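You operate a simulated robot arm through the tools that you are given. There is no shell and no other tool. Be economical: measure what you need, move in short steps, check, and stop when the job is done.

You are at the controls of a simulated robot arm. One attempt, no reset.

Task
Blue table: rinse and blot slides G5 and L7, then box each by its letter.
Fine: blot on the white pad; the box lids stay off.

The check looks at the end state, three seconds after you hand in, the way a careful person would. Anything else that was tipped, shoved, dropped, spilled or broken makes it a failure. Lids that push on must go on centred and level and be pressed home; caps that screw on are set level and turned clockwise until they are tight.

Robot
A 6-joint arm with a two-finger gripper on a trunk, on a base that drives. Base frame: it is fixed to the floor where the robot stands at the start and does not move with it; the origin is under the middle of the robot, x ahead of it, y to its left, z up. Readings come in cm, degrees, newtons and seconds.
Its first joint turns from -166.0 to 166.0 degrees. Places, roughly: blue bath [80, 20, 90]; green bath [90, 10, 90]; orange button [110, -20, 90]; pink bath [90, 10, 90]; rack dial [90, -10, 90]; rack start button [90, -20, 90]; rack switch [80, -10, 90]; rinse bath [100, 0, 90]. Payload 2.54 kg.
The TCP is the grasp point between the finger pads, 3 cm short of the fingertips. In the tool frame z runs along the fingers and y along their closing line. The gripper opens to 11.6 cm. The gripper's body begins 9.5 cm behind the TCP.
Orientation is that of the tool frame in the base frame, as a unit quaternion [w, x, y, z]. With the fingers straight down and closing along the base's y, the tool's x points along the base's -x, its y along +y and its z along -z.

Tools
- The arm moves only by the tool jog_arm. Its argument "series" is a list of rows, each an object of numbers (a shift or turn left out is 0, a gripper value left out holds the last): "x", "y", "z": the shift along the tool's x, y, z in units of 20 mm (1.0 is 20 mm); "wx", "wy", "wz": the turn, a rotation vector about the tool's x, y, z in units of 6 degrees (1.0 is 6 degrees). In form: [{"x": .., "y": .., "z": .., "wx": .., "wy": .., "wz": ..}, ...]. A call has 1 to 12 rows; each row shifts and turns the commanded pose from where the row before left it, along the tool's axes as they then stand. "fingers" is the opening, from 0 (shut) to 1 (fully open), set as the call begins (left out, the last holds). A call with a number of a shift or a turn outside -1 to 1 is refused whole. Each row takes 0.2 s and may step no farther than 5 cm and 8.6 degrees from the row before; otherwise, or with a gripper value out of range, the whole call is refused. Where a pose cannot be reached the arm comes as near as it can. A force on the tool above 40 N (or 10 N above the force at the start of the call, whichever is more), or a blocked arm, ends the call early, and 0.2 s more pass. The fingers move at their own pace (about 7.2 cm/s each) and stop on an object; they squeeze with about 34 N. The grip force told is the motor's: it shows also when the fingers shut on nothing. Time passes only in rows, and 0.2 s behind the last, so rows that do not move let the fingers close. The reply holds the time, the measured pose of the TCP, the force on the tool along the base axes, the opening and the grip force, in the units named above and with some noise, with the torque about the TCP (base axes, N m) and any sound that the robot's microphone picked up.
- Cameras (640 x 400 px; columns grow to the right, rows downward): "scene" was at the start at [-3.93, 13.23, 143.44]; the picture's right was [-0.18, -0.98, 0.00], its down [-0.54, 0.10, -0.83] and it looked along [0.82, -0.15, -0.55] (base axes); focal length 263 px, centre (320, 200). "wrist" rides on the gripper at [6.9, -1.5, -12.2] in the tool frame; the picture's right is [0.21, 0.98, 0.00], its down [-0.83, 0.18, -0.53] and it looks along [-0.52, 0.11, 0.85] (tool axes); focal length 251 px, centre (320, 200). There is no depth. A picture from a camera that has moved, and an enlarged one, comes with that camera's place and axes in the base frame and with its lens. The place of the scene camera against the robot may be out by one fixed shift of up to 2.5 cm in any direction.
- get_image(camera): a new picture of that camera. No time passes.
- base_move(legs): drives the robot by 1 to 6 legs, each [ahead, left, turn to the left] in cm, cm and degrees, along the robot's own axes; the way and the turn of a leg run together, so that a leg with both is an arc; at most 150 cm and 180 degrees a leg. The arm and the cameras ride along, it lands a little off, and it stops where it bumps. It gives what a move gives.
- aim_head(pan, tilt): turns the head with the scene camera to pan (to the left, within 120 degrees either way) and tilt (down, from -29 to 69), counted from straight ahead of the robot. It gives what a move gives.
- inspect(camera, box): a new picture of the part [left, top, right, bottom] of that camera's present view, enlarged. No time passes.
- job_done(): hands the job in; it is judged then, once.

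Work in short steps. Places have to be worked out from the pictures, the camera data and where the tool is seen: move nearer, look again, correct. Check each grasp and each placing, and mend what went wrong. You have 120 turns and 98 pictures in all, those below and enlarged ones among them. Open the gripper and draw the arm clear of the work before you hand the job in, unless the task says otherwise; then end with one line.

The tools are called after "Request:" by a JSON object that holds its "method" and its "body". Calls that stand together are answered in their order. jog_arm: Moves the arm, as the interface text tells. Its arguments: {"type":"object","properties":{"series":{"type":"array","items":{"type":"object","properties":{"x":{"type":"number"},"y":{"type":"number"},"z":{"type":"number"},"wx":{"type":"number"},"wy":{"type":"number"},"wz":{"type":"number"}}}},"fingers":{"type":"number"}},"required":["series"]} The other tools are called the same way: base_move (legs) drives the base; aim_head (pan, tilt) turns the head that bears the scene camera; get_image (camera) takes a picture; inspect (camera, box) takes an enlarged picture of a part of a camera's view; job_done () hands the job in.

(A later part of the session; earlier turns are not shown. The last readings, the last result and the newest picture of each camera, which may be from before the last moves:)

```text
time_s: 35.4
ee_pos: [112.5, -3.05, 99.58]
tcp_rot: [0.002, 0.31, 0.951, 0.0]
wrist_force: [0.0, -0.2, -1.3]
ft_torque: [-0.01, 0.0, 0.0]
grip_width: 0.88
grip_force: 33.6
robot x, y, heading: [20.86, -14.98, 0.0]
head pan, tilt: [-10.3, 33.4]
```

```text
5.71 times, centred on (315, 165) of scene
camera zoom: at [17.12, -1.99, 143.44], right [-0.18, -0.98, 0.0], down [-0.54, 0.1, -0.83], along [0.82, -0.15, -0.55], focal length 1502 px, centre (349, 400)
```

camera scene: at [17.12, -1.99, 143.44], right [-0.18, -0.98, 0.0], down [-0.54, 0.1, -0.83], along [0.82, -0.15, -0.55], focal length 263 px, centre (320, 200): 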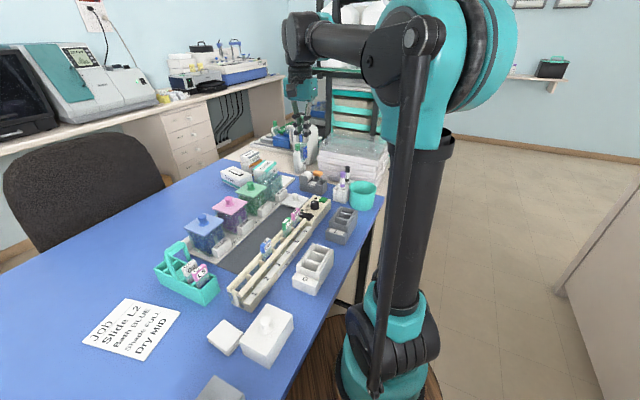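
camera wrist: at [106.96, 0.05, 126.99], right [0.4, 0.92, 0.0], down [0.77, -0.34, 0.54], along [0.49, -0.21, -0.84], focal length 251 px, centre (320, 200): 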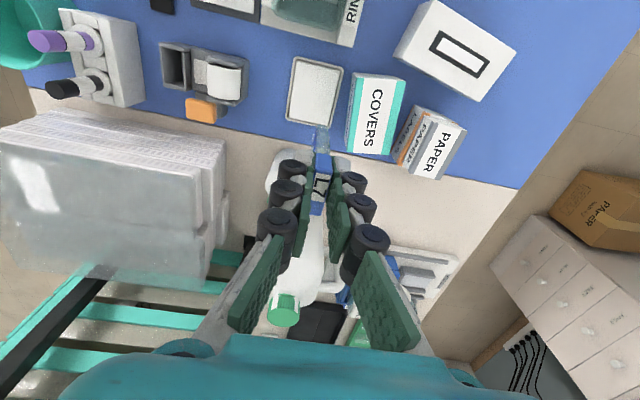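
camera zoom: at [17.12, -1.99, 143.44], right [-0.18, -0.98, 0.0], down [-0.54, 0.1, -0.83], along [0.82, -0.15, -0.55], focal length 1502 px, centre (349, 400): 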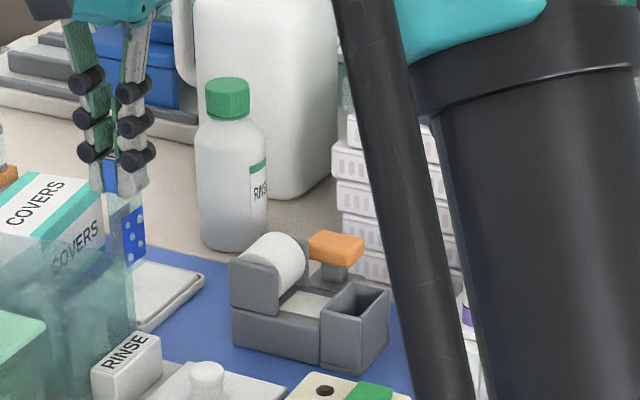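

Slide end is over the pad. Lowering in 1–2 mm steps until a light touch.

Request:
{"method": "jog_arm", "body": {"series": [{"z": 0.15}, {"z": 0.15}, {"z": 0.1}]}}

Request:
{"method": "jog_arm", "body": {"series": [{"z": 0.08}, {"z": 0.08}]}}

```text
time_s: 36.2
ee_pos: [112.64, -3.1, 98.89]
tcp_rot: [0.0, 0.309, 0.951, 0.0]
wrist_force: [0.0, 0.6, -1.2]
ft_torque: [0.03, 0.03, -0.05]
grip_width: 0.88
grip_force: 33.6
robot x, y, heading: [20.97, -14.97, 0.1]
head pan, tilt: [-10.3, 33.4]
```

```text
time_s: 36.8
ee_pos: [112.59, -3.01, 98.5]
tcp_rot: [0.0, 0.309, 0.951, 0.0]
wrist_force: [-0.3, 0.2, -0.5]
ft_torque: [0.02, -0.03, -0.04]
grip_width: 0.9
grip_force: 33.8
robot x, y, heading: [21.15, -15.45, 0.2]
head pan, tilt: [-10.3, 33.4]
```

No touch yet; continuing.

Request:
{"method": "jog_arm", "body": {"series": [{"z": 0.08}, {"z": 0.08}]}}

Request:
{"method": "jog_arm", "body": {"series": [{"z": 0.08}, {"z": 0.08}]}}

Request:
{"method": "inspect", "body": {"camera": "scene", "box": [285, 140, 325, 190]}}

```text
time_s: 37.4
ee_pos: [112.49, -2.98, 98.26]
tcp_rot: [0.001, 0.309, 0.951, 0.001]
wrist_force: [4.8, 0.1, 19.5]
ft_torque: [0.05, -0.31, 0.02]
grip_width: 0.88
grip_force: 33.9
robot x, y, heading: [21.27, -15.26, 0.1]
head pan, tilt: [-10.3, 33.4]
```

```text
time_s: 37.9
ee_pos: [112.49, -3.13, 98.24]
tcp_rot: [0.001, 0.31, 0.951, 0.0]
wrist_force: [-1.5, 1.2, 16.6]
ft_torque: [0.22, 0.21, 0.01]
grip_width: 0.93
grip_force: 34.1
robot x, y, heading: [21.1, -15.29, 0.1]
head pan, tilt: [-10.3, 33.4]
stopped in row 2: the force on the tool passed its limit at 45 N (the readings are from after the stop); the commanded pose is now the measured one
```

```text
8.00 times, centred on (305, 165) of scene
camera zoom: at [17.05, -1.99, 143.44], right [-0.18, -0.98, 0.0], down [-0.54, 0.1, -0.84], along [0.82, -0.15, -0.55], focal length 2103 px, centre (440, 480)
```

zoom: 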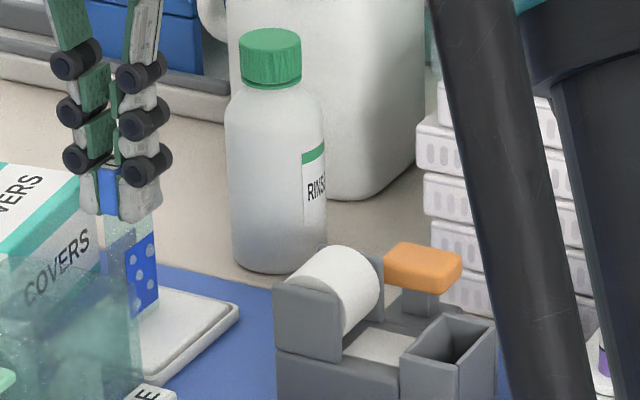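

Contact made at TCP 98.25 (stiff, so only light touches from here). I hold ~2 s, then dab a second spot slightly beside it and lift to look for a wet mark.

Request:
{"method": "jog_arm", "body": {"series": [{}, {}, {}, {}, {}, {}, {}, {}, {}, {"z": -0.5}, {"x": 0.5}]}}

Request:
{"method": "jog_arm", "body": {"series": [{"z": 0.25}, {"z": 0.22}, {}, {}, {}, {}, {}, {}, {}, {}]}}

Request:
{"method": "jog_arm", "body": {"series": [{"z": -1}, {"z": -1}, {"z": -1}, {"z": -1}, {"z": -1}, {"z": -1}, {"z": -1}, {"z": -1}]}}

Request:
{"method": "inspect", "body": {"camera": "wrist", "box": [220, 40, 420, 220]}}

Request:
{"method": "inspect", "body": {"camera": "scene", "box": [280, 90, 340, 150]}}

```text
time_s: 40.3
ee_pos: [111.86, -2.44, 99.05]
tcp_rot: [0.0, 0.31, 0.951, -0.001]
wrist_force: [-0.2, -0.3, -0.8]
ft_torque: [0.0, -0.03, -0.03]
grip_width: 0.92
grip_force: 34.1
robot x, y, heading: [21.33, -15.37, -0.1]
head pan, tilt: [-10.3, 33.4]
```

```text
time_s: 42.5
ee_pos: [111.64, -2.49, 98.14]
tcp_rot: [0.002, 0.309, 0.951, 0.0]
wrist_force: [4.8, -2.2, 31.0]
ft_torque: [-0.07, -0.28, 0.04]
grip_width: 0.9
grip_force: 34.5
robot x, y, heading: [21.19, -15.72, 0.2]
head pan, tilt: [-10.3, 33.4]
```

```text
time_s: 44.3
ee_pos: [111.76, -2.52, 114.17]
tcp_rot: [0.0, 0.31, 0.951, 0.0]
wrist_force: [0.8, -0.1, -1.0]
ft_torque: [-0.02, -0.01, -0.02]
grip_width: 0.86
grip_force: 34.2
robot x, y, heading: [21.18, -15.17, 0.1]
head pan, tilt: [-10.3, 33.4]
```

```text
2.22 times, centred on (320, 130) of wrist
camera zoom: at [105.24, 0.3, 126.4], right [0.4, 0.92, 0.0], down [0.77, -0.34, 0.54], along [0.49, -0.21, -0.84], focal length 559 px, centre (320, 356)
```

zoom: 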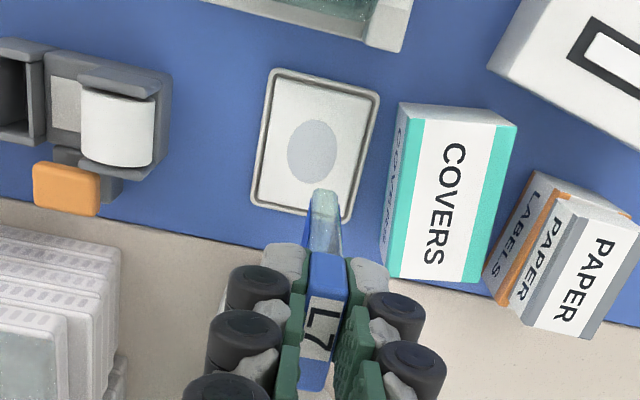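

```text
6.67 times, centred on (310, 120) of scene
camera zoom: at [17.14, -1.99, 143.44], right [-0.18, -0.98, 0.0], down [-0.54, 0.1, -0.83], along [0.82, -0.15, -0.55], focal length 1753 px, centre (387, 733)
```

zoom: 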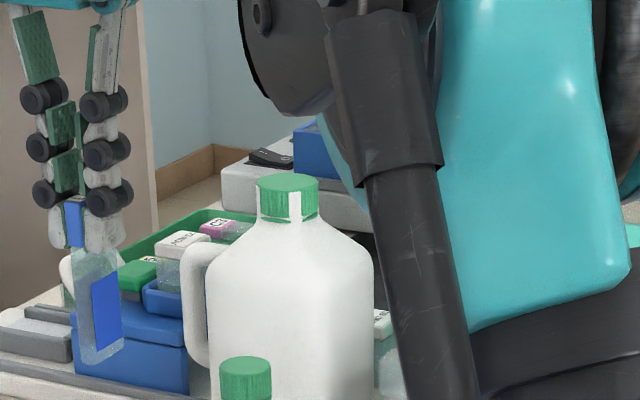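

A wet mark shows on the pad and the droplets on L7's glass are gone: blotting worked. Now to box L, about (79, -19.6), turning the tool 90° for its slots.

Request:
{"method": "jog_arm", "body": {"series": [{"x": 0.48, "y": -0.97}, {"x": 0.48, "y": -0.97}, {"x": 0.48, "y": -0.97}, {"x": 0.48, "y": -0.97}, {"x": 0.48, "y": -0.97}, {"x": 0.48, "y": -0.97}, {"x": 0.48, "y": -0.97}, {"x": 0.48, "y": -0.97}, {"x": 0.48, "y": -0.97}, {"x": 0.48, "y": -0.97}, {"x": 0.48, "y": -0.97}, {"x": 0.48, "y": -0.97}]}}

Request:
{"method": "get_image", "body": {"camera": "wrist"}}

```text
time_s: 46.9
ee_pos: [88.71, -14.5, 114.1]
tcp_rot: [0.001, 0.309, 0.951, -0.001]
wrist_force: [1.2, 0.8, -0.3]
ft_torque: [0.04, 0.04, 0.0]
grip_width: 0.9
grip_force: 33.7
robot x, y, heading: [20.87, -15.52, 0.2]
head pan, tilt: [-10.3, 33.4]
```

```text
50 pictures are left
camera wrist: at [82.23, -11.73, 126.22], right [0.4, 0.92, 0.0], down [0.77, -0.34, 0.54], along [0.49, -0.21, -0.84], focal length 251 px, centre (320, 200)
```

wrist: 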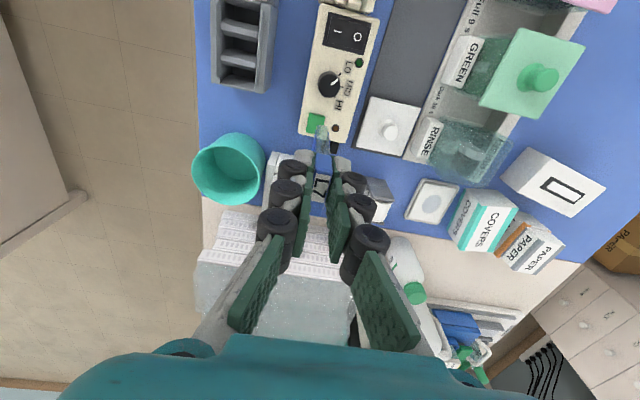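

Request:
{"method": "jog_arm", "body": {"series": [{"x": 0.4, "y": -0.84}, {"x": 0.4, "y": -0.84}, {"x": 0.4, "y": -0.84}, {"x": 0.4, "y": -0.84}, {"x": 0.4, "y": -0.84}, {"x": 0.4, "y": -0.84}, {"wz": -1}, {"wz": -1}, {"wz": -1}, {"wz": -1}, {"wz": -1}, {"wz": -1}]}}

Request:
{"method": "jog_arm", "body": {"series": [{"wz": -1}, {"wz": -1}, {"wz": -1}, {"wz": -1}, {"wz": -1}, {"wz": -1}, {"wz": -1}, {"wz": -1}, {"wz": -1}]}}

Request:
{"method": "get_image", "body": {"camera": "wrist"}}

Request:
{"method": "inspect", "body": {"camera": "wrist", "box": [220, 40, 420, 220]}}

```text
time_s: 49.5
ee_pos: [78.91, -19.76, 113.96]
tcp_rot: [0.0, 0.0, 1.0, -0.002]
wrist_force: [-0.9, -0.8, -0.8]
ft_torque: [0.01, 0.0, -0.01]
grip_width: 0.88
grip_force: 33.9
robot x, y, heading: [20.8, -14.74, -0.1]
head pan, tilt: [-10.3, 33.4]
```

```text
time_s: 51.5
ee_pos: [78.89, -19.85, 114.2]
tcp_rot: [0.001, -0.454, 0.891, -0.001]
wrist_force: [0.2, -0.3, -0.2]
ft_torque: [-0.03, -0.01, 0.02]
grip_width: 0.91
grip_force: 34.1
robot x, y, heading: [21.02, -15.43, 0.2]
head pan, tilt: [-10.3, 33.4]
```

```text
49 pictures are left
camera wrist: at [76.07, -26.35, 126.37], right [-0.92, 0.4, 0.0], down [0.34, 0.78, 0.53], along [0.21, 0.49, -0.85], focal length 251 px, centre (320, 200)
```

wrist: 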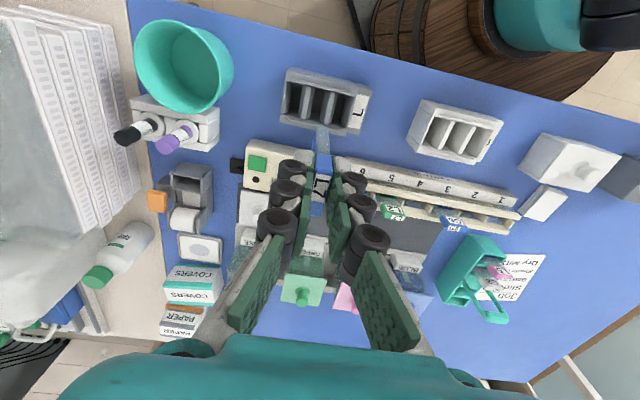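

```text
2.22 times, centred on (320, 130) of wrist
camera zoom: at [76.07, -26.35, 126.37], right [-0.92, 0.4, 0.0], down [0.34, 0.78, 0.53], along [0.21, 0.49, -0.85], focal length 559 px, centre (320, 356)
```

zoom: 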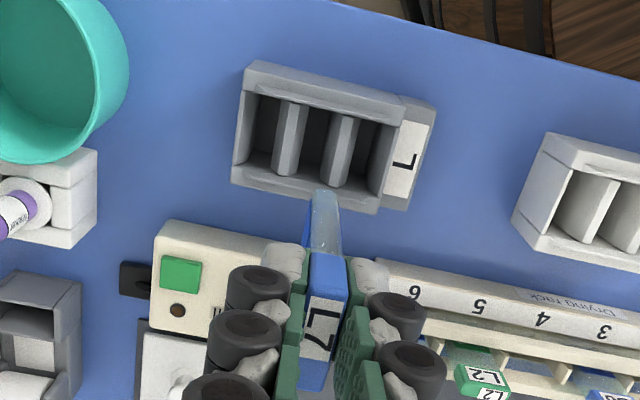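

Tool aligned with box L; middle slot at about (78.6, -20.2). Shift 4 mm and lower so the glass end is just above the rim, then check.

Request:
{"method": "jog_arm", "body": {"series": [{"x": 0.2, "z": 1}, {"z": 1}, {"z": 1}, {"z": 0.9}]}}

Request:
{"method": "inspect", "body": {"camera": "wrist", "box": [220, 40, 420, 220]}}

Request:
{"method": "get_image", "body": {"camera": "scene"}}

```text
time_s: 52.5
ee_pos: [78.62, -20.14, 106.21]
tcp_rot: [0.0, -0.454, 0.891, -0.001]
wrist_force: [-0.4, -0.7, -1.8]
ft_torque: [0.0, -0.03, 0.05]
grip_width: 0.88
grip_force: 33.9
robot x, y, heading: [21.31, -15.1, -0.2]
head pan, tilt: [-10.3, 33.4]
```

```text
2.22 times, centred on (320, 130) of wrist
camera zoom: at [75.9, -26.71, 118.5], right [-0.92, 0.4, 0.0], down [0.34, 0.78, 0.53], along [0.22, 0.49, -0.85], focal length 559 px, centre (320, 356)
```

zoom: 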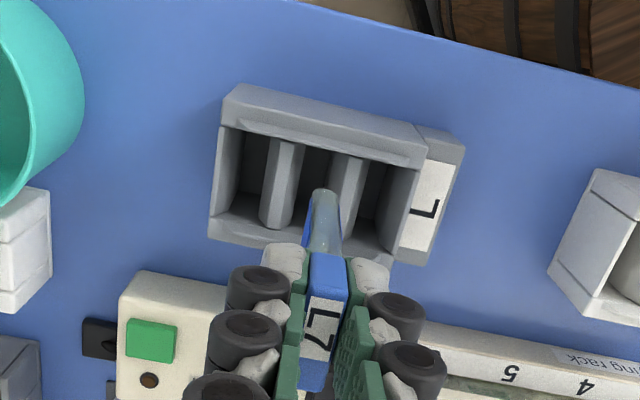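

```text
46 pictures are left
camera scene: at [17.12, -1.99, 143.44], right [-0.18, -0.98, 0.0], down [-0.54, 0.1, -0.83], along [0.82, -0.15, -0.55], focal length 263 px, centre (320, 200)
```

scene: 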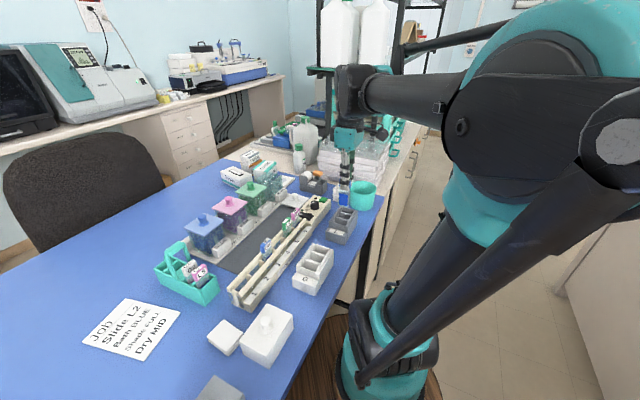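

The slot centre is ~0.4 cm to the left (−tool y) of the glass. I correct and lower into the slot.

Request:
{"method": "jog_arm", "body": {"series": [{"y": -0.2}, {"z": 0.6}, {"z": 0.6}]}}

Request:
{"method": "inspect", "body": {"camera": "wrist", "box": [240, 60, 400, 220]}}

```text
time_s: 53.3
ee_pos: [78.93, -20.5, 103.93]
tcp_rot: [0.0, -0.454, 0.891, -0.002]
wrist_force: [-0.9, -0.4, 0.2]
ft_torque: [0.01, -0.01, 0.01]
grip_width: 0.89
grip_force: 34.3
robot x, y, heading: [20.86, -14.96, -0.2]
head pan, tilt: [-10.3, 33.4]
```

```text
2.50 times, centred on (320, 140) of wrist
camera zoom: at [76.2, -26.98, 116.18], right [-0.92, 0.4, 0.0], down [0.34, 0.78, 0.53], along [0.22, 0.49, -0.85], focal length 629 px, centre (320, 350)
```

zoom: 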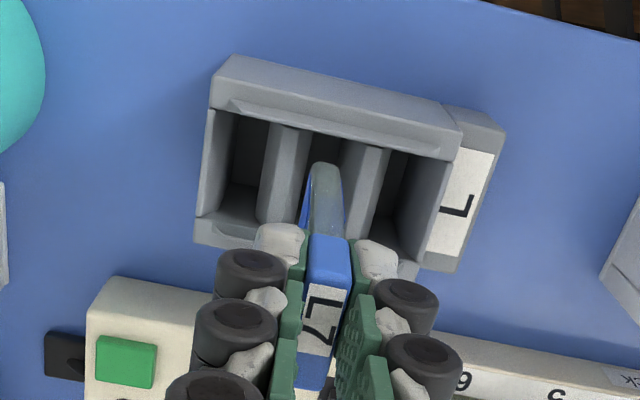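

Well centred between dividers. Lowering further gently.

Request:
{"method": "jog_arm", "body": {"series": [{"z": 0.3}, {"z": 0.3}, {"z": 0.3}, {"z": 0.3}]}}

Request:
{"method": "inspect", "body": {"camera": "wrist", "box": [240, 60, 400, 220]}}

```text
time_s: 54.3
ee_pos: [79.01, -20.54, 101.53]
tcp_rot: [0.001, -0.454, 0.891, 0.0]
wrist_force: [0.2, 0.3, 0.2]
ft_torque: [-0.01, -0.02, -0.01]
grip_width: 0.88
grip_force: 33.7
robot x, y, heading: [21.3, -15.36, 0.1]
head pan, tilt: [-10.3, 33.4]
```

```text
2.50 times, centred on (320, 140) of wrist
camera zoom: at [76.17, -26.97, 113.82], right [-0.92, 0.4, 0.0], down [0.34, 0.78, 0.53], along [0.22, 0.49, -0.85], focal length 629 px, centre (320, 350)
```

zoom: 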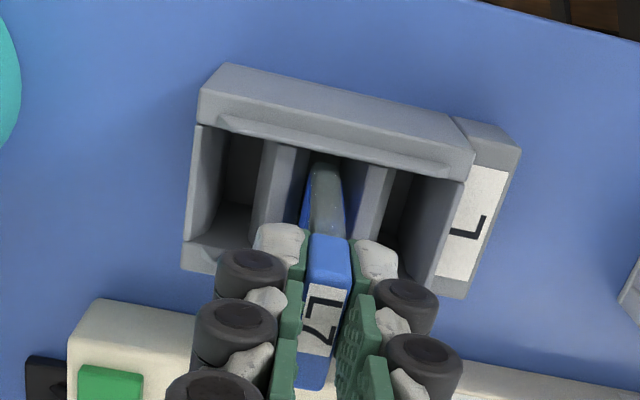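

Request:
{"method": "jog_arm", "body": {"series": [{"z": 0.25}, {"z": 0.25}, {"z": 0.25}, {"z": 0.25}]}}

Request:
{"method": "jog_arm", "body": {"series": [{"z": 0.12}, {"z": 0.12}]}}

Request:
{"method": "jog_arm", "body": {"series": [{"z": 0.1}]}}

```text
time_s: 55.3
ee_pos: [78.99, -20.45, 99.55]
tcp_rot: [0.0, -0.454, 0.891, -0.001]
wrist_force: [0.4, 0.2, -1.5]
ft_torque: [-0.02, -0.03, 0.01]
grip_width: 0.88
grip_force: 33.9
robot x, y, heading: [20.78, -14.86, 0.1]
head pan, tilt: [-10.3, 33.4]
```

```text
time_s: 55.9
ee_pos: [79.09, -20.42, 98.94]
tcp_rot: [0.0, -0.453, 0.891, -0.001]
wrist_force: [0.1, -0.1, -0.2]
ft_torque: [0.02, 0.01, -0.02]
grip_width: 0.9
grip_force: 34.3
robot x, y, heading: [21.18, -15.06, 0.0]
head pan, tilt: [-10.3, 33.4]
```

```text
time_s: 56.3
ee_pos: [78.96, -20.37, 98.92]
tcp_rot: [0.0, -0.453, 0.891, -0.001]
wrist_force: [0.5, -0.1, -0.8]
ft_torque: [0.0, 0.03, 0.02]
grip_width: 0.88
grip_force: 34.0
robot x, y, heading: [21.38, -15.21, -0.1]
head pan, tilt: [-10.3, 33.4]
```

Request:
{"method": "jog_arm", "body": {"series": [{"z": 0.1}]}}

Request:
{"method": "jog_arm", "body": {"series": [{"z": 0.1}]}}

Request:
{"method": "inspect", "body": {"camera": "wrist", "box": [240, 60, 400, 220]}}

```text
time_s: 56.7
ee_pos: [78.99, -20.38, 98.65]
tcp_rot: [0.0, -0.454, 0.891, -0.001]
wrist_force: [-0.5, 0.1, -0.4]
ft_torque: [-0.02, -0.02, -0.01]
grip_width: 0.9
grip_force: 33.8
robot x, y, heading: [21.01, -14.96, 0.1]
head pan, tilt: [-10.3, 33.4]
```

```text
time_s: 57.1
ee_pos: [79.01, -20.56, 98.57]
tcp_rot: [0.0, -0.454, 0.891, -0.001]
wrist_force: [-0.1, 0.0, -0.6]
ft_torque: [-0.01, 0.01, 0.01]
grip_width: 0.89
grip_force: 34.4
robot x, y, heading: [21.06, -15.45, 0.2]
head pan, tilt: [-10.3, 33.4]
```

```text
2.50 times, centred on (320, 140) of wrist
camera zoom: at [76.24, -26.98, 110.7], right [-0.92, 0.4, 0.0], down [0.34, 0.78, 0.53], along [0.22, 0.49, -0.85], focal length 629 px, centre (320, 350)
```

zoom: 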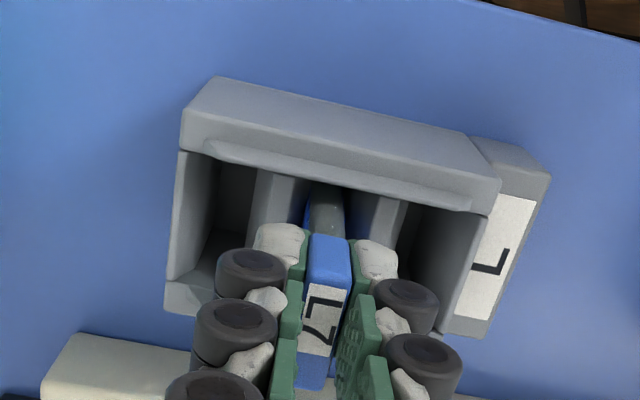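

Not seated yet; continuing in 2 mm steps.

Request:
{"method": "jog_arm", "body": {"series": [{"z": 0.1}]}}

Request:
{"method": "jog_arm", "body": {"series": [{"z": 0.1}]}}

Request:
{"method": "jog_arm", "body": {"series": [{"z": 0.08}]}}

```text
time_s: 57.5
ee_pos: [78.97, -20.48, 98.19]
tcp_rot: [0.001, -0.454, 0.891, 0.0]
wrist_force: [-0.5, -0.1, -1.9]
ft_torque: [-0.02, -0.03, 0.01]
grip_width: 0.88
grip_force: 34.3
robot x, y, heading: [21.2, -15.1, 0.4]
head pan, tilt: [-10.3, 33.4]
```

```text
time_s: 57.9
ee_pos: [79.03, -20.49, 98.13]
tcp_rot: [0.001, -0.454, 0.891, -0.001]
wrist_force: [1.2, 0.1, -1.5]
ft_torque: [0.02, -0.02, 0.01]
grip_width: 0.87
grip_force: 34.0
robot x, y, heading: [21.02, -15.33, 0.4]
head pan, tilt: [-10.3, 33.4]
```

```text
time_s: 58.3
ee_pos: [78.97, -20.52, 97.97]
tcp_rot: [0.0, -0.454, 0.891, -0.001]
wrist_force: [0.1, -0.6, -0.9]
ft_torque: [-0.01, -0.03, 0.0]
grip_width: 0.9
grip_force: 33.9
robot x, y, heading: [20.98, -15.46, -0.2]
head pan, tilt: [-10.3, 33.4]
```

Request:
{"method": "jog_arm", "body": {"series": [{"z": 0.08}]}}

Request:
{"method": "jog_arm", "body": {"series": [{"z": 0.08}]}}

Request:
{"method": "jog_arm", "body": {"series": [{"z": 0.06}]}}

```text
time_s: 58.7
ee_pos: [79.11, -20.29, 97.72]
tcp_rot: [0.001, -0.454, 0.891, -0.002]
wrist_force: [0.4, -0.3, 8.2]
ft_torque: [-0.07, 0.05, 0.0]
grip_width: 0.9
grip_force: 34.3
robot x, y, heading: [21.2, -14.88, 0.2]
head pan, tilt: [-10.3, 33.4]
```

```text
time_s: 59.2
ee_pos: [79.09, -20.51, 97.72]
tcp_rot: [0.001, -0.453, 0.891, -0.001]
wrist_force: [-2.8, 0.2, 19.5]
ft_torque: [0.03, 0.24, -0.01]
grip_width: 0.88
grip_force: 33.9
robot x, y, heading: [20.81, -15.59, 0.1]
head pan, tilt: [-10.3, 33.4]
stopped in row 1: the force on the tool passed its limit at 42 N (the readings are from after the stop); the commanded pose is now the measured one
```

```text
time_s: 59.6
ee_pos: [79.08, -20.53, 97.69]
tcp_rot: [0.001, -0.454, 0.891, -0.002]
wrist_force: [-4.3, -0.1, 21.3]
ft_torque: [0.05, 0.3, 0.0]
grip_width: 0.92
grip_force: 33.6
robot x, y, heading: [20.54, -15.45, -0.2]
head pan, tilt: [-10.3, 33.4]
stopped in row 1: the force on the tool passed its limit at 47 N (the readings are from after the stop); the commanded pose is now the measured one
```

Seated at TCP 97.7. I relieve the pressure, then open modestly.

Request:
{"method": "jog_arm", "body": {"series": [{"z": -0.06}]}}

Request:
{"method": "jog_arm", "body": {"series": [{}, {}], "fingers": 0.28}}

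Request:
{"method": "jog_arm", "body": {"series": [{"z": -0.3}, {"z": -0.7}, {"z": -1}, {"z": -1}, {"z": -1}, {"z": -1}, {"z": -1}, {"z": -1}, {"z": -1}]}}

Request:
{"method": "inspect", "body": {"camera": "wrist", "box": [220, 40, 420, 220]}}

```text
time_s: 60.0
ee_pos: [79.15, -20.52, 97.73]
tcp_rot: [0.0, -0.453, 0.891, -0.001]
wrist_force: [-1.2, 1.1, 1.8]
ft_torque: [0.03, 0.13, -0.02]
grip_width: 0.88
grip_force: 34.0
robot x, y, heading: [21.05, -15.57, 0.4]
head pan, tilt: [-10.3, 33.4]
```

```text
time_s: 60.6
ee_pos: [79.12, -20.48, 97.77]
tcp_rot: [0.0, -0.454, 0.891, -0.002]
wrist_force: [0.7, -0.3, 0.1]
ft_torque: [0.04, 0.04, -0.01]
grip_width: 3.25
grip_force: 0.2
robot x, y, heading: [21.13, -15.13, 0.2]
head pan, tilt: [-10.3, 33.4]
```

```text
time_s: 62.6
ee_pos: [79.23, -20.42, 113.77]
tcp_rot: [0.0, -0.454, 0.891, -0.001]
wrist_force: [-0.2, 0.0, 0.4]
ft_torque: [0.0, 0.0, 0.0]
grip_width: 3.24
grip_force: 0.0
robot x, y, heading: [21.24, -14.74, 0.2]
head pan, tilt: [-10.3, 33.4]
```

```text
2.22 times, centred on (320, 130) of wrist
camera zoom: at [76.39, -26.86, 125.95], right [-0.92, 0.4, 0.0], down [0.34, 0.78, 0.53], along [0.22, 0.49, -0.85], focal length 559 px, centre (320, 356)
```

zoom: 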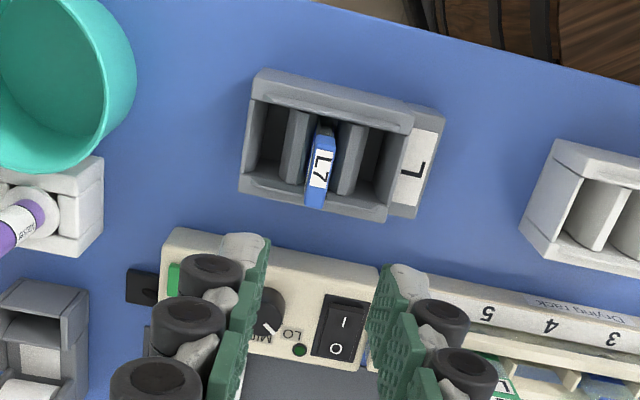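

L7 stands properly in box L. Now back over G5 (about (78.2, -5.1)), turning the tool back by 90°.

Request:
{"method": "jog_arm", "body": {"series": [{"x": -0.98, "y": 0.82}, {"x": -0.98, "y": 0.82}, {"x": -0.98, "y": 0.82}, {"x": -0.98, "y": 0.82}, {"x": -0.98, "y": 0.82}, {"x": -0.98, "y": 0.82}, {"wz": 1}, {"wz": 1}, {"wz": 1}, {"wz": 1}, {"wz": 1}, {"wz": 1}], "fingers": 0.4}}

Request:
{"method": "jog_arm", "body": {"series": [{"wz": 1}, {"wz": 1}, {"wz": 1}, {"wz": 1}, {"wz": 1}, {"wz": 1}, {"wz": 1}, {"wz": 1}, {"wz": 1}]}}

Request:
{"method": "inspect", "body": {"camera": "wrist", "box": [220, 40, 420, 220]}}

```text
time_s: 65.2
ee_pos: [78.03, -5.13, 113.74]
tcp_rot: [0.001, -0.155, 0.988, -0.001]
wrist_force: [0.6, -0.8, -0.3]
ft_torque: [-0.03, -0.02, 0.03]
grip_width: 4.61
grip_force: 0.0
robot x, y, heading: [20.87, -15.53, 0.2]
head pan, tilt: [-10.3, 33.4]
```

```text
time_s: 67.2
ee_pos: [78.02, -5.12, 113.83]
tcp_rot: [0.001, 0.309, 0.951, 0.0]
wrist_force: [0.6, 0.6, 0.3]
ft_torque: [-0.03, 0.01, -0.04]
grip_width: 4.64
grip_force: 0.1
robot x, y, heading: [21.07, -15.28, 0.1]
head pan, tilt: [-10.3, 33.4]
```

```text
2.22 times, centred on (320, 130) of wrist
camera zoom: at [71.67, -2.33, 126.0], right [0.4, 0.92, 0.0], down [0.77, -0.34, 0.54], along [0.49, -0.22, -0.84], focal length 559 px, centre (320, 356)
```

zoom: 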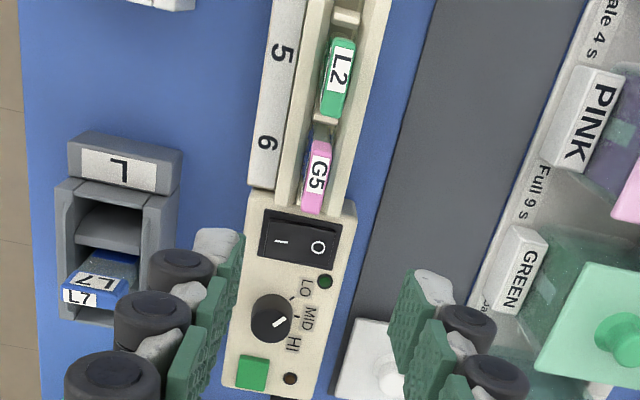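

G5 is right on the tool axis. I go down to the same grip height.

Request:
{"method": "jog_arm", "body": {"series": [{"y": -0.07, "z": 1}, {"z": 1}, {"z": 1}, {"z": 1}, {"z": 1}, {"z": 1}, {"z": 1}, {"z": 0.9}]}}

Request:
{"method": "inspect", "body": {"camera": "wrist", "box": [200, 60, 440, 280]}}

```text
time_s: 69.0
ee_pos: [78.0, -5.27, 97.95]
tcp_rot: [0.001, 0.308, 0.951, 0.0]
wrist_force: [-0.2, -0.1, 0.3]
ft_torque: [-0.02, -0.04, -0.03]
grip_width: 4.64
grip_force: 0.1
robot x, y, heading: [21.08, -15.71, -0.2]
head pan, tilt: [-10.3, 33.4]
```

```text
1.82 times, centred on (320, 170) of wrist
camera zoom: at [71.56, -2.43, 110.19], right [0.4, 0.92, 0.0], down [0.77, -0.34, 0.54], along [0.49, -0.22, -0.84], focal length 457 px, centre (320, 254)
```

zoom: 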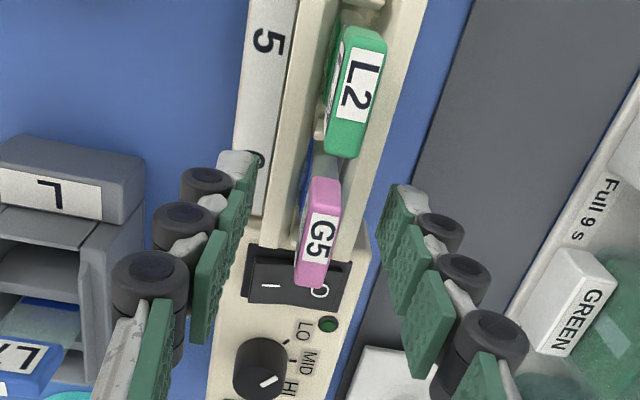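

Aligned as it was for L7. Closing and lifting.

Request:
{"method": "jog_arm", "body": {"series": [{}, {}, {}, {}], "fingers": 0}}

Request:
{"method": "jog_arm", "body": {"series": [{"z": -0.5}, {"z": -1}, {"z": -1}, {"z": -1}, {"z": -1}, {"z": -1}, {"z": -1}, {"z": -1}]}}

Request:
{"method": "get_image", "body": {"camera": "wrist"}}

```text
time_s: 70.0
ee_pos: [77.98, -5.17, 98.01]
tcp_rot: [0.002, 0.309, 0.951, -0.001]
wrist_force: [-0.5, 0.6, -0.1]
ft_torque: [-0.02, 0.01, 0.02]
grip_width: 0.89
grip_force: 34.6
robot x, y, heading: [20.88, -15.11, 0.2]
head pan, tilt: [-10.3, 33.4]
```

```text
time_s: 71.8
ee_pos: [78.04, -5.39, 112.97]
tcp_rot: [0.002, 0.309, 0.951, -0.001]
wrist_force: [0.1, -0.1, -0.3]
ft_torque: [0.02, -0.01, 0.0]
grip_width: 0.89
grip_force: 34.4
robot x, y, heading: [21.28, -15.56, 0.1]
head pan, tilt: [-10.3, 33.4]
```

```text
39 pictures are left
camera wrist: at [71.58, -2.55, 125.22], right [0.4, 0.92, 0.0], down [0.77, -0.34, 0.54], along [0.49, -0.22, -0.84], focal length 251 px, centre (320, 200)
```

wrist: 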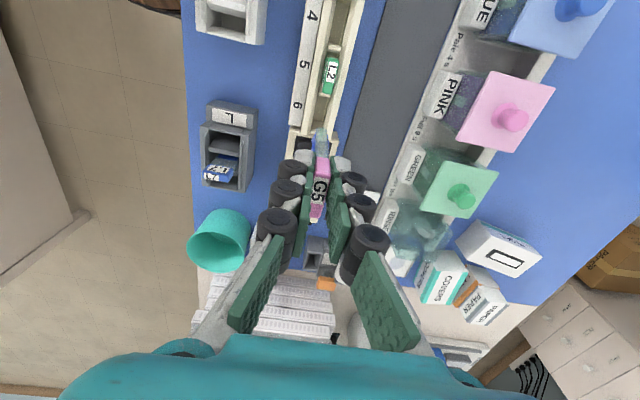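

G5 is held. Carrying it to above the rinse bath at the proven position (101.9, 1.65).

Request:
{"method": "jog_arm", "body": {"series": [{"x": -0.762, "y": 0.984}, {"x": -0.762, "y": 0.984}, {"x": -0.762, "y": 0.984}, {"x": -0.762, "y": 0.984}, {"x": -0.762, "y": 0.984}, {"x": -0.762, "y": 0.984}, {"x": -0.762, "y": 0.984}, {"x": -0.762, "y": 0.984}, {"x": -0.762, "y": 0.984}, {"x": -0.762, "y": 0.984}]}}

Request:
{"method": "inspect", "body": {"camera": "wrist", "box": [200, 60, 440, 260]}}

```text
time_s: 74.0
ee_pos: [101.98, 1.83, 112.97]
tcp_rot: [0.002, 0.31, 0.951, -0.001]
wrist_force: [0.3, 0.8, -0.2]
ft_torque: [0.02, -0.02, -0.02]
grip_width: 0.91
grip_force: 33.9
robot x, y, heading: [20.93, -14.85, 0.2]
head pan, tilt: [-10.3, 33.4]
```

```text
2.00 times, centred on (320, 160) of wrist
camera zoom: at [95.52, 4.63, 125.18], right [0.4, 0.92, 0.0], down [0.77, -0.34, 0.54], along [0.49, -0.22, -0.84], focal length 503 px, centre (320, 280)
```

zoom: 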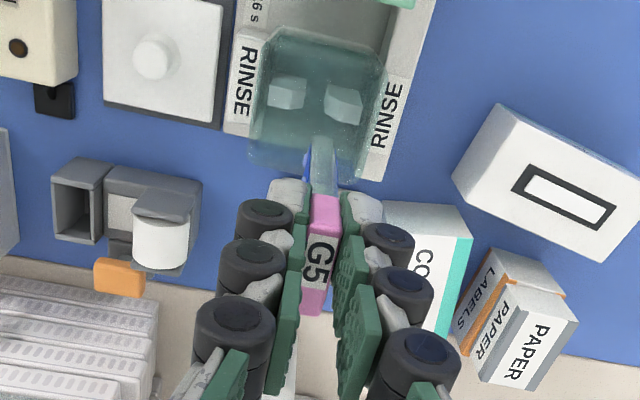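

Same picture as with L7; I shift 1.5 mm and lower to 103, then slowly in.

Request:
{"method": "jog_arm", "body": {"series": [{"y": -0.08, "z": 1}, {"z": 1}, {"z": 1}, {"z": 1}, {"z": 1}]}}

Request:
{"method": "jog_arm", "body": {"series": [{"z": 0.5}, {"z": 0.5}, {"z": 0.5}, {"z": 0.3}]}}

Request:
{"method": "inspect", "body": {"camera": "wrist", "box": [240, 60, 400, 220]}}

```text
time_s: 75.2
ee_pos: [102.04, 1.67, 102.82]
tcp_rot: [0.002, 0.31, 0.951, -0.001]
wrist_force: [-0.4, 0.5, -1.3]
ft_torque: [0.02, -0.05, -0.01]
grip_width: 0.87
grip_force: 33.8
robot x, y, heading: [21.18, -15.32, 0.3]
head pan, tilt: [-10.3, 33.4]
```

```text
time_s: 76.2
ee_pos: [101.81, 1.62, 99.31]
tcp_rot: [0.001, 0.309, 0.951, -0.001]
wrist_force: [-0.1, -0.6, -0.3]
ft_torque: [-0.02, 0.0, -0.03]
grip_width: 0.89
grip_force: 34.3
robot x, y, heading: [21.2, -15.13, 0.2]
head pan, tilt: [-10.3, 33.4]
```

```text
2.50 times, centred on (320, 140) of wrist
camera zoom: at [95.39, 4.46, 111.52], right [0.4, 0.92, 0.0], down [0.77, -0.34, 0.54], along [0.49, -0.22, -0.84], focal length 629 px, centre (320, 350)
```

zoom: 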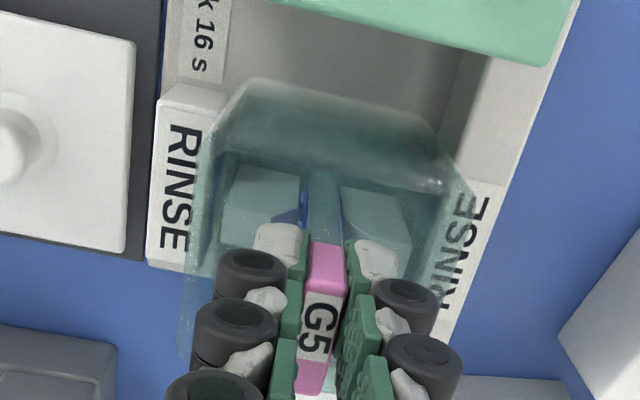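

In the slot without force. I lower 2 mm more (staying off the floor) and rinse with strokes above this depth for ~8 s.

Request:
{"method": "jog_arm", "body": {"series": [{"z": 0.12}, {}, {"z": -0.4}, {"z": 0.4}, {"z": -0.4}, {"z": 0.4}, {"z": -0.4}, {"z": 0.4}, {"z": -0.4}, {"z": 0.4}, {}, {}]}}

Request:
{"method": "jog_arm", "body": {"series": [{}, {}, {}, {}, {}, {}, {}, {}, {}, {}, {}, {}]}}

Request:
{"method": "jog_arm", "body": {"series": [{}, {}, {}, {}, {}, {}, {}, {}, {}, {}, {}, {}]}}

Request:
{"method": "jog_arm", "body": {"series": [{"z": -0.5}, {"z": -0.7}, {"z": -1}, {"z": -1}, {"z": -1}, {"z": -1}, {"z": -1}, {"z": -1}]}}

Request:
{"method": "inspect", "body": {"camera": "scene", "box": [260, 90, 330, 180]}}

```text
time_s: 78.8
ee_pos: [101.81, 1.57, 99.1]
tcp_rot: [0.002, 0.309, 0.951, 0.0]
wrist_force: [-0.5, -0.5, -1.1]
ft_torque: [0.0, 0.02, -0.02]
grip_width: 0.89
grip_force: 33.9
robot x, y, heading: [21.12, -15.25, 0.2]
head pan, tilt: [-10.3, 33.4]
```

```text
time_s: 81.4
ee_pos: [101.85, 1.66, 98.96]
tcp_rot: [0.0, 0.308, 0.951, -0.001]
wrist_force: [-0.4, 0.1, -0.9]
ft_torque: [0.01, 0.03, -0.01]
grip_width: 0.89
grip_force: 34.2
robot x, y, heading: [21.43, -15.48, 0.1]
head pan, tilt: [-10.3, 33.4]
```

```text
time_s: 84.0
ee_pos: [101.86, 1.64, 99.03]
tcp_rot: [0.001, 0.308, 0.951, -0.001]
wrist_force: [0.4, -0.2, -0.4]
ft_torque: [-0.01, 0.0, 0.01]
grip_width: 0.91
grip_force: 34.3
robot x, y, heading: [20.99, -15.19, 0.1]
head pan, tilt: [-10.3, 33.4]
```

```text
time_s: 85.8
ee_pos: [101.75, 1.54, 113.56]
tcp_rot: [0.001, 0.309, 0.951, 0.0]
wrist_force: [-1.3, 0.6, -0.7]
ft_torque: [-0.01, 0.0, -0.01]
grip_width: 0.88
grip_force: 34.5
robot x, y, heading: [21.53, -15.12, 0.1]
head pan, tilt: [-10.3, 33.4]
```

```text
4.44 times, centred on (295, 135) of scene
camera zoom: at [17.13, -1.99, 143.44], right [-0.18, -0.98, 0.0], down [-0.54, 0.1, -0.83], along [0.82, -0.15, -0.55], focal length 1168 px, centre (431, 489)
```

zoom: 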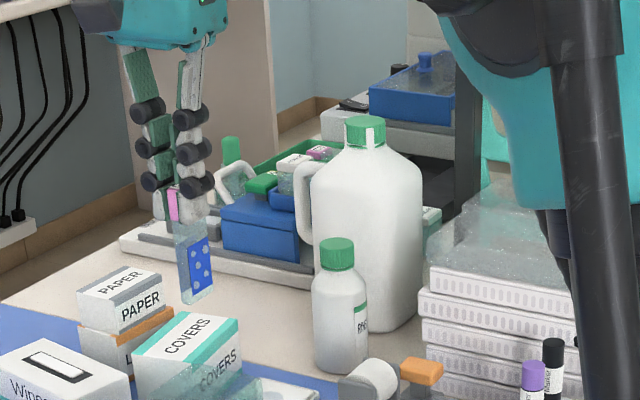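

Droplets show on G5: rinsed. Over to the pad and down to just above it.

Request:
{"method": "jog_arm", "body": {"series": [{"x": -0.9, "y": 0.217}, {"x": -0.9, "y": 0.217}, {"x": -0.9, "y": 0.217}, {"x": -0.9, "y": 0.217}, {"x": -0.9, "y": 0.217}, {"x": -0.9, "y": 0.217}]}}

Request:
{"method": "jog_arm", "body": {"series": [{"z": 1}, {"z": 1}, {"z": 1}, {"z": 1}, {"z": 1}, {"z": 1}, {"z": 0.9}]}}

Request:
{"method": "inspect", "body": {"camera": "wrist", "box": [220, 60, 420, 220]}}

```text
time_s: 87.2
ee_pos: [112.06, -2.76, 113.62]
tcp_rot: [0.002, 0.309, 0.951, -0.001]
wrist_force: [-0.8, 0.2, -0.8]
ft_torque: [0.03, -0.01, 0.01]
grip_width: 0.88
grip_force: 34.0
robot x, y, heading: [21.31, -15.19, 0.0]
head pan, tilt: [-10.3, 33.4]
```

```text
time_s: 88.8
ee_pos: [112.1, -2.72, 99.77]
tcp_rot: [0.002, 0.309, 0.951, -0.001]
wrist_force: [-0.5, -0.2, -0.9]
ft_torque: [-0.01, 0.01, 0.02]
grip_width: 0.89
grip_force: 33.6
robot x, y, heading: [21.13, -15.33, 0.4]
head pan, tilt: [-10.3, 33.4]
```

```text
2.50 times, centred on (320, 140) of wrist
camera zoom: at [105.67, 0.06, 112.01], right [0.4, 0.92, 0.0], down [0.77, -0.34, 0.54], along [0.49, -0.22, -0.84], focal length 629 px, centre (320, 350)
```

zoom: 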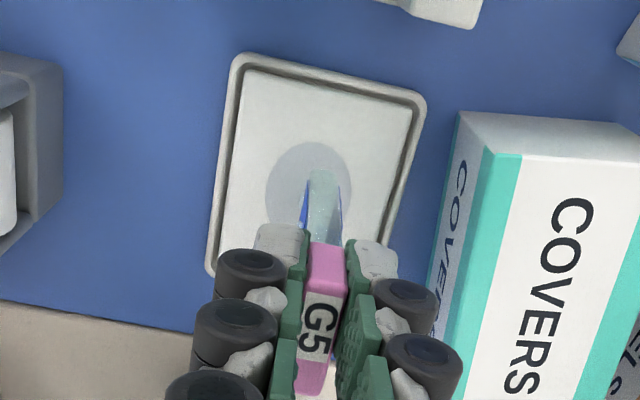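

Lowering to about the L7 contact height in small steps.

Request:
{"method": "jog_arm", "body": {"series": [{"z": 0.25}, {"z": 0.2}, {"z": 0.1}, {"z": 0.05}]}}

```text
time_s: 89.8
ee_pos: [112.13, -2.71, 98.62]
tcp_rot: [0.001, 0.309, 0.951, 0.0]
wrist_force: [-0.2, 0.1, -0.6]
ft_torque: [0.0, 0.0, 0.03]
grip_width: 0.89
grip_force: 34.6
robot x, y, heading: [21.22, -15.27, 0.1]
head pan, tilt: [-10.3, 33.4]
```

Request:
{"method": "jog_arm", "body": {"series": [{"z": 0.08}, {"z": 0.04}, {}]}}

```text
time_s: 90.6
ee_pos: [112.06, -2.81, 98.46]
tcp_rot: [0.003, 0.309, 0.951, -0.001]
wrist_force: [5.9, -0.5, 25.1]
ft_torque: [-0.21, -0.57, 0.0]
grip_width: 0.86
grip_force: 34.2
robot x, y, heading: [20.67, -15.08, -0.0]
head pan, tilt: [-10.3, 33.4]
```

Contact. Hold ~2.5 s, then a second dab a centimetre over, then lift and check.

Request:
{"method": "jog_arm", "body": {"series": [{}, {}, {}, {}, {}, {}, {}, {}, {}, {"z": -0.4}, {"x": 0.4}]}}

Request:
{"method": "jog_arm", "body": {"series": [{"z": 0.25}, {"z": 0.14}, {}, {}, {}, {}, {}, {}, {}, {}]}}

Request:
{"method": "jog_arm", "body": {"series": [{"z": -0.5}, {"z": -1}, {"z": -1}, {"z": -1}, {"z": -1}, {"z": -1}, {"z": -1}, {"z": -1}]}}

Request:
{"method": "inspect", "body": {"camera": "scene", "box": [270, 80, 340, 170]}}

```text
time_s: 93.0
ee_pos: [111.49, -2.34, 99.22]
tcp_rot: [0.001, 0.309, 0.951, -0.001]
wrist_force: [0.0, 0.7, -0.8]
ft_torque: [-0.04, 0.01, 0.0]
grip_width: 0.89
grip_force: 34.2
robot x, y, heading: [21.08, -15.28, 0.1]
head pan, tilt: [-10.3, 33.4]
```

```text
time_s: 95.2
ee_pos: [111.41, -2.3, 98.3]
tcp_rot: [0.001, 0.309, 0.951, 0.0]
wrist_force: [1.9, -0.1, 16.7]
ft_torque: [0.02, -0.1, 0.01]
grip_width: 0.89
grip_force: 34.2
robot x, y, heading: [20.83, -15.57, 0.1]
head pan, tilt: [-10.3, 33.4]
```

```text
time_s: 97.0
ee_pos: [111.52, -2.23, 113.37]
tcp_rot: [0.001, 0.31, 0.951, -0.001]
wrist_force: [-0.5, 0.6, 0.2]
ft_torque: [-0.03, 0.02, -0.01]
grip_width: 0.91
grip_force: 34.1
robot x, y, heading: [21.12, -15.39, 0.2]
head pan, tilt: [-10.3, 33.4]
```

```text
4.44 times, centred on (305, 125) of scene
camera zoom: at [17.13, -1.99, 143.44], right [-0.18, -0.98, 0.0], down [-0.54, 0.1, -0.83], along [0.82, -0.15, -0.55], focal length 1168 px, centre (387, 533)
```

zoom: 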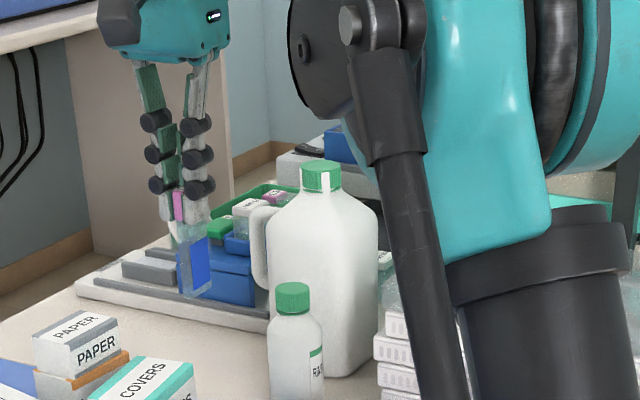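

G5's glass is dry now. Carrying it to box G, about (63, -9), then turning 90°.

Request:
{"method": "jog_arm", "body": {"series": [{"x": 0.977, "y": -0.944}, {"x": 0.977, "y": -0.944}, {"x": 0.977, "y": -0.944}, {"x": 0.977, "y": -0.944}, {"x": 0.977, "y": -0.944}, {"x": 0.977, "y": -0.944}, {"x": 0.977, "y": -0.944}, {"x": 0.977, "y": -0.944}, {"x": 0.977, "y": -0.944}, {"x": 0.977, "y": -0.944}, {"x": 0.977, "y": -0.944}, {"x": 0.977, "y": -0.944}]}}

Request:
{"method": "jog_arm", "body": {"series": [{"x": 0.977, "y": -0.944}, {"x": 0.977, "y": -0.944}, {"x": 0.977, "y": -0.944}, {"x": 0.977, "y": -0.944}, {"x": 0.977, "y": -0.944}, {"x": 0.977, "y": -0.944}, {"wz": -1}, {"wz": -1}, {"wz": -1}, {"wz": -1}, {"wz": -1}, {"wz": -1}]}}

Request:
{"method": "jog_arm", "body": {"series": [{"wz": -1}, {"wz": -1}, {"wz": -1}, {"wz": -1}, {"wz": -1}, {"wz": -1}, {"wz": -1}, {"wz": -1}, {"wz": -1}]}}

Request:
{"method": "get_image", "body": {"camera": "wrist"}}

Request:
{"method": "inspect", "body": {"camera": "wrist", "box": [220, 40, 420, 220]}}

```text
time_s: 99.6
ee_pos: [79.04, -6.97, 113.2]
tcp_rot: [0.0, 0.309, 0.951, -0.001]
wrist_force: [0.6, 0.4, -1.4]
ft_torque: [0.0, 0.04, 0.0]
grip_width: 0.89
grip_force: 34.4
robot x, y, heading: [20.92, -15.14, 0.0]
head pan, tilt: [-10.3, 33.4]
```

```text
time_s: 102.2
ee_pos: [63.1, -9.03, 113.19]
tcp_rot: [0.001, 0.0, 1.0, -0.001]
wrist_force: [0.5, 0.5, -0.8]
ft_torque: [-0.03, 0.04, 0.02]
grip_width: 0.88
grip_force: 34.0
robot x, y, heading: [21.01, -15.55, -0.0]
head pan, tilt: [-10.3, 33.4]
```

```text
time_s: 104.2
ee_pos: [63.03, -9.17, 113.36]
tcp_rot: [0.001, -0.455, 0.891, -0.002]
wrist_force: [-0.4, 0.5, -0.9]
ft_torque: [-0.02, 0.01, 0.01]
grip_width: 0.89
grip_force: 34.5
robot x, y, heading: [20.83, -15.22, 0.1]
head pan, tilt: [-10.3, 33.4]
```

```text
33 pictures are left
camera wrist: at [60.24, -15.57, 125.54], right [-0.92, 0.4, 0.0], down [0.34, 0.78, 0.53], along [0.21, 0.49, -0.85], focal length 251 px, centre (320, 200)
```

wrist: 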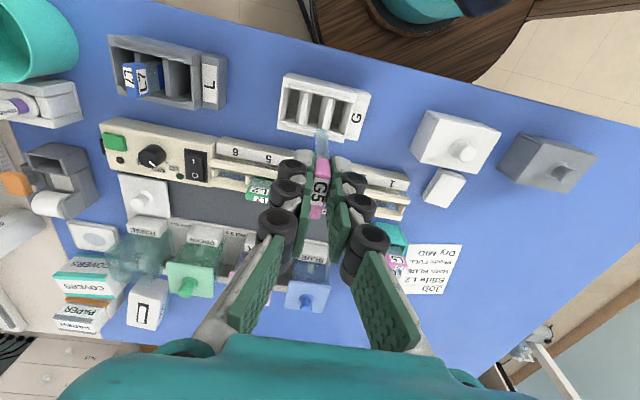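

```text
2.22 times, centred on (320, 130) of wrist
camera zoom: at [60.24, -15.57, 125.54], right [-0.92, 0.4, 0.0], down [0.34, 0.78, 0.53], along [0.21, 0.49, -0.85], focal length 559 px, centre (320, 356)
```

zoom: 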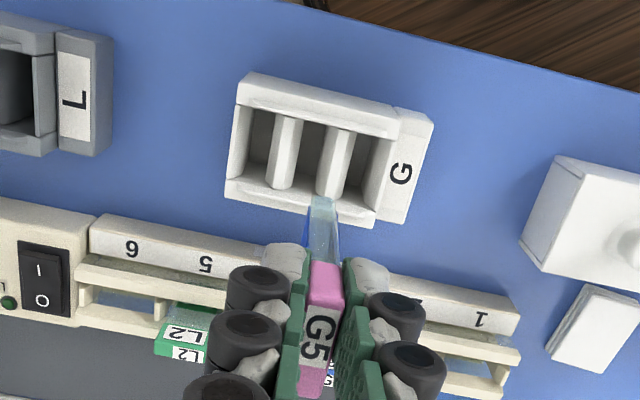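

Box G below; middle slot is about 0.6 cm left and 0.7 cm farther (−tool x). I shift and lower to 104, comparing to the L7 view.

Request:
{"method": "jog_arm", "body": {"series": [{"x": -0.35, "y": -0.3, "z": 1}, {"z": 1}, {"z": 1}, {"z": 0.9}, {"z": 0.8}]}}

Request:
{"method": "inspect", "body": {"camera": "wrist", "box": [240, 60, 400, 220]}}

```text
time_s: 105.4
ee_pos: [64.1, -8.77, 103.74]
tcp_rot: [0.0, -0.454, 0.891, -0.001]
wrist_force: [-0.3, -1.0, -0.3]
ft_torque: [-0.01, 0.0, -0.01]
grip_width: 0.9
grip_force: 33.1
robot x, y, heading: [21.23, -14.88, 0.2]
head pan, tilt: [-10.3, 33.4]
```

```text
2.50 times, centred on (320, 140) of wrist
camera zoom: at [61.19, -15.27, 116.0], right [-0.92, 0.4, 0.0], down [0.34, 0.78, 0.53], along [0.22, 0.49, -0.85], focal length 629 px, centre (320, 350)
```

zoom: 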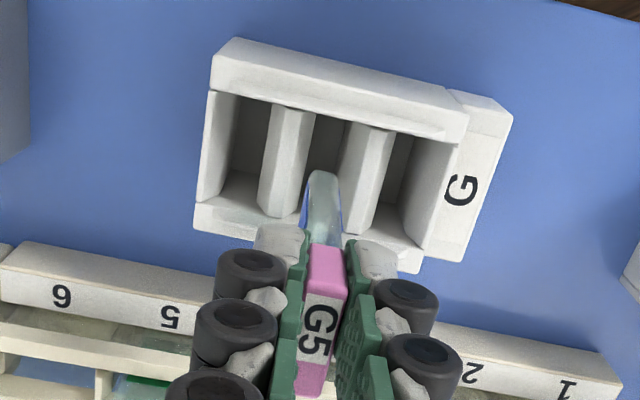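

Laterally centred; the slide should sit ~1 cm toward +tool x to be central in the slot's length. I shift and check.

Request:
{"method": "jog_arm", "body": {"series": [{"x": 0.5}, {}]}}

Request:
{"method": "inspect", "body": {"camera": "wrist", "box": [240, 60, 400, 220]}}

```text
time_s: 106.0
ee_pos: [63.42, -9.58, 103.78]
tcp_rot: [0.0, -0.454, 0.891, -0.001]
wrist_force: [0.5, 0.3, -0.7]
ft_torque: [-0.01, 0.01, -0.03]
grip_width: 0.9
grip_force: 34.0
robot x, y, heading: [20.82, -15.35, 0.3]
head pan, tilt: [-10.3, 33.4]
```

```text
2.50 times, centred on (320, 140) of wrist
camera zoom: at [60.6, -16.14, 116.04], right [-0.92, 0.4, 0.0], down [0.34, 0.78, 0.53], along [0.22, 0.49, -0.85], focal length 629 px, centre (320, 350)
```

zoom: 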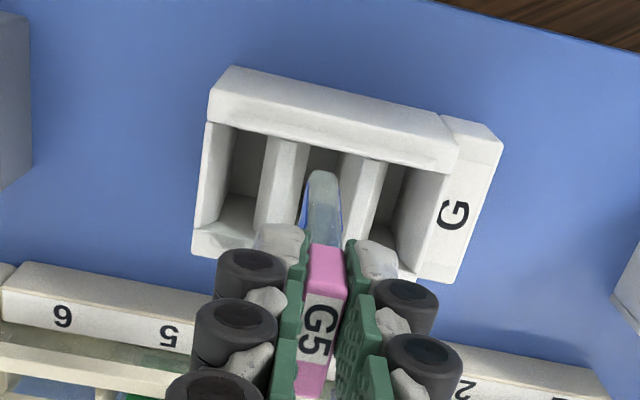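

This matches the L7 insertion view. Lowering in.

Request:
{"method": "jog_arm", "body": {"series": [{"z": 0.3}, {"z": 0.3}, {"z": 0.3}, {"z": 0.3}]}}

Request:
{"method": "inspect", "body": {"camera": "wrist", "box": [240, 60, 400, 220]}}

```text
time_s: 107.0
ee_pos: [63.47, -9.67, 101.33]
tcp_rot: [0.001, -0.454, 0.891, -0.001]
wrist_force: [-0.4, 0.6, -0.9]
ft_torque: [0.02, -0.01, -0.01]
grip_width: 0.92
grip_force: 33.9
robot x, y, heading: [21.04, -15.06, -0.0]
head pan, tilt: [-10.3, 33.4]
```

```text
2.50 times, centred on (320, 140) of wrist
camera zoom: at [60.6, -16.16, 113.6], right [-0.92, 0.4, 0.0], down [0.34, 0.78, 0.53], along [0.22, 0.49, -0.85], focal length 629 px, centre (320, 350)
```

zoom: 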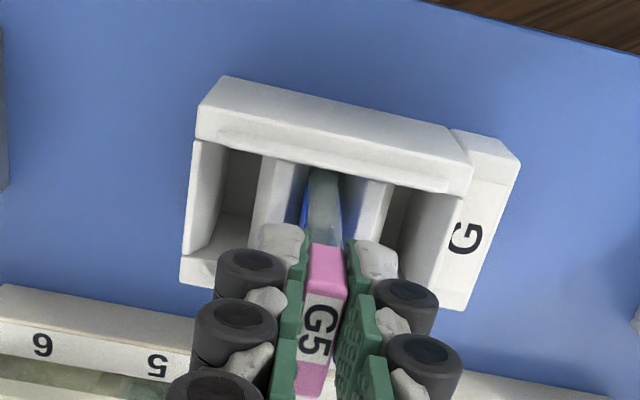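

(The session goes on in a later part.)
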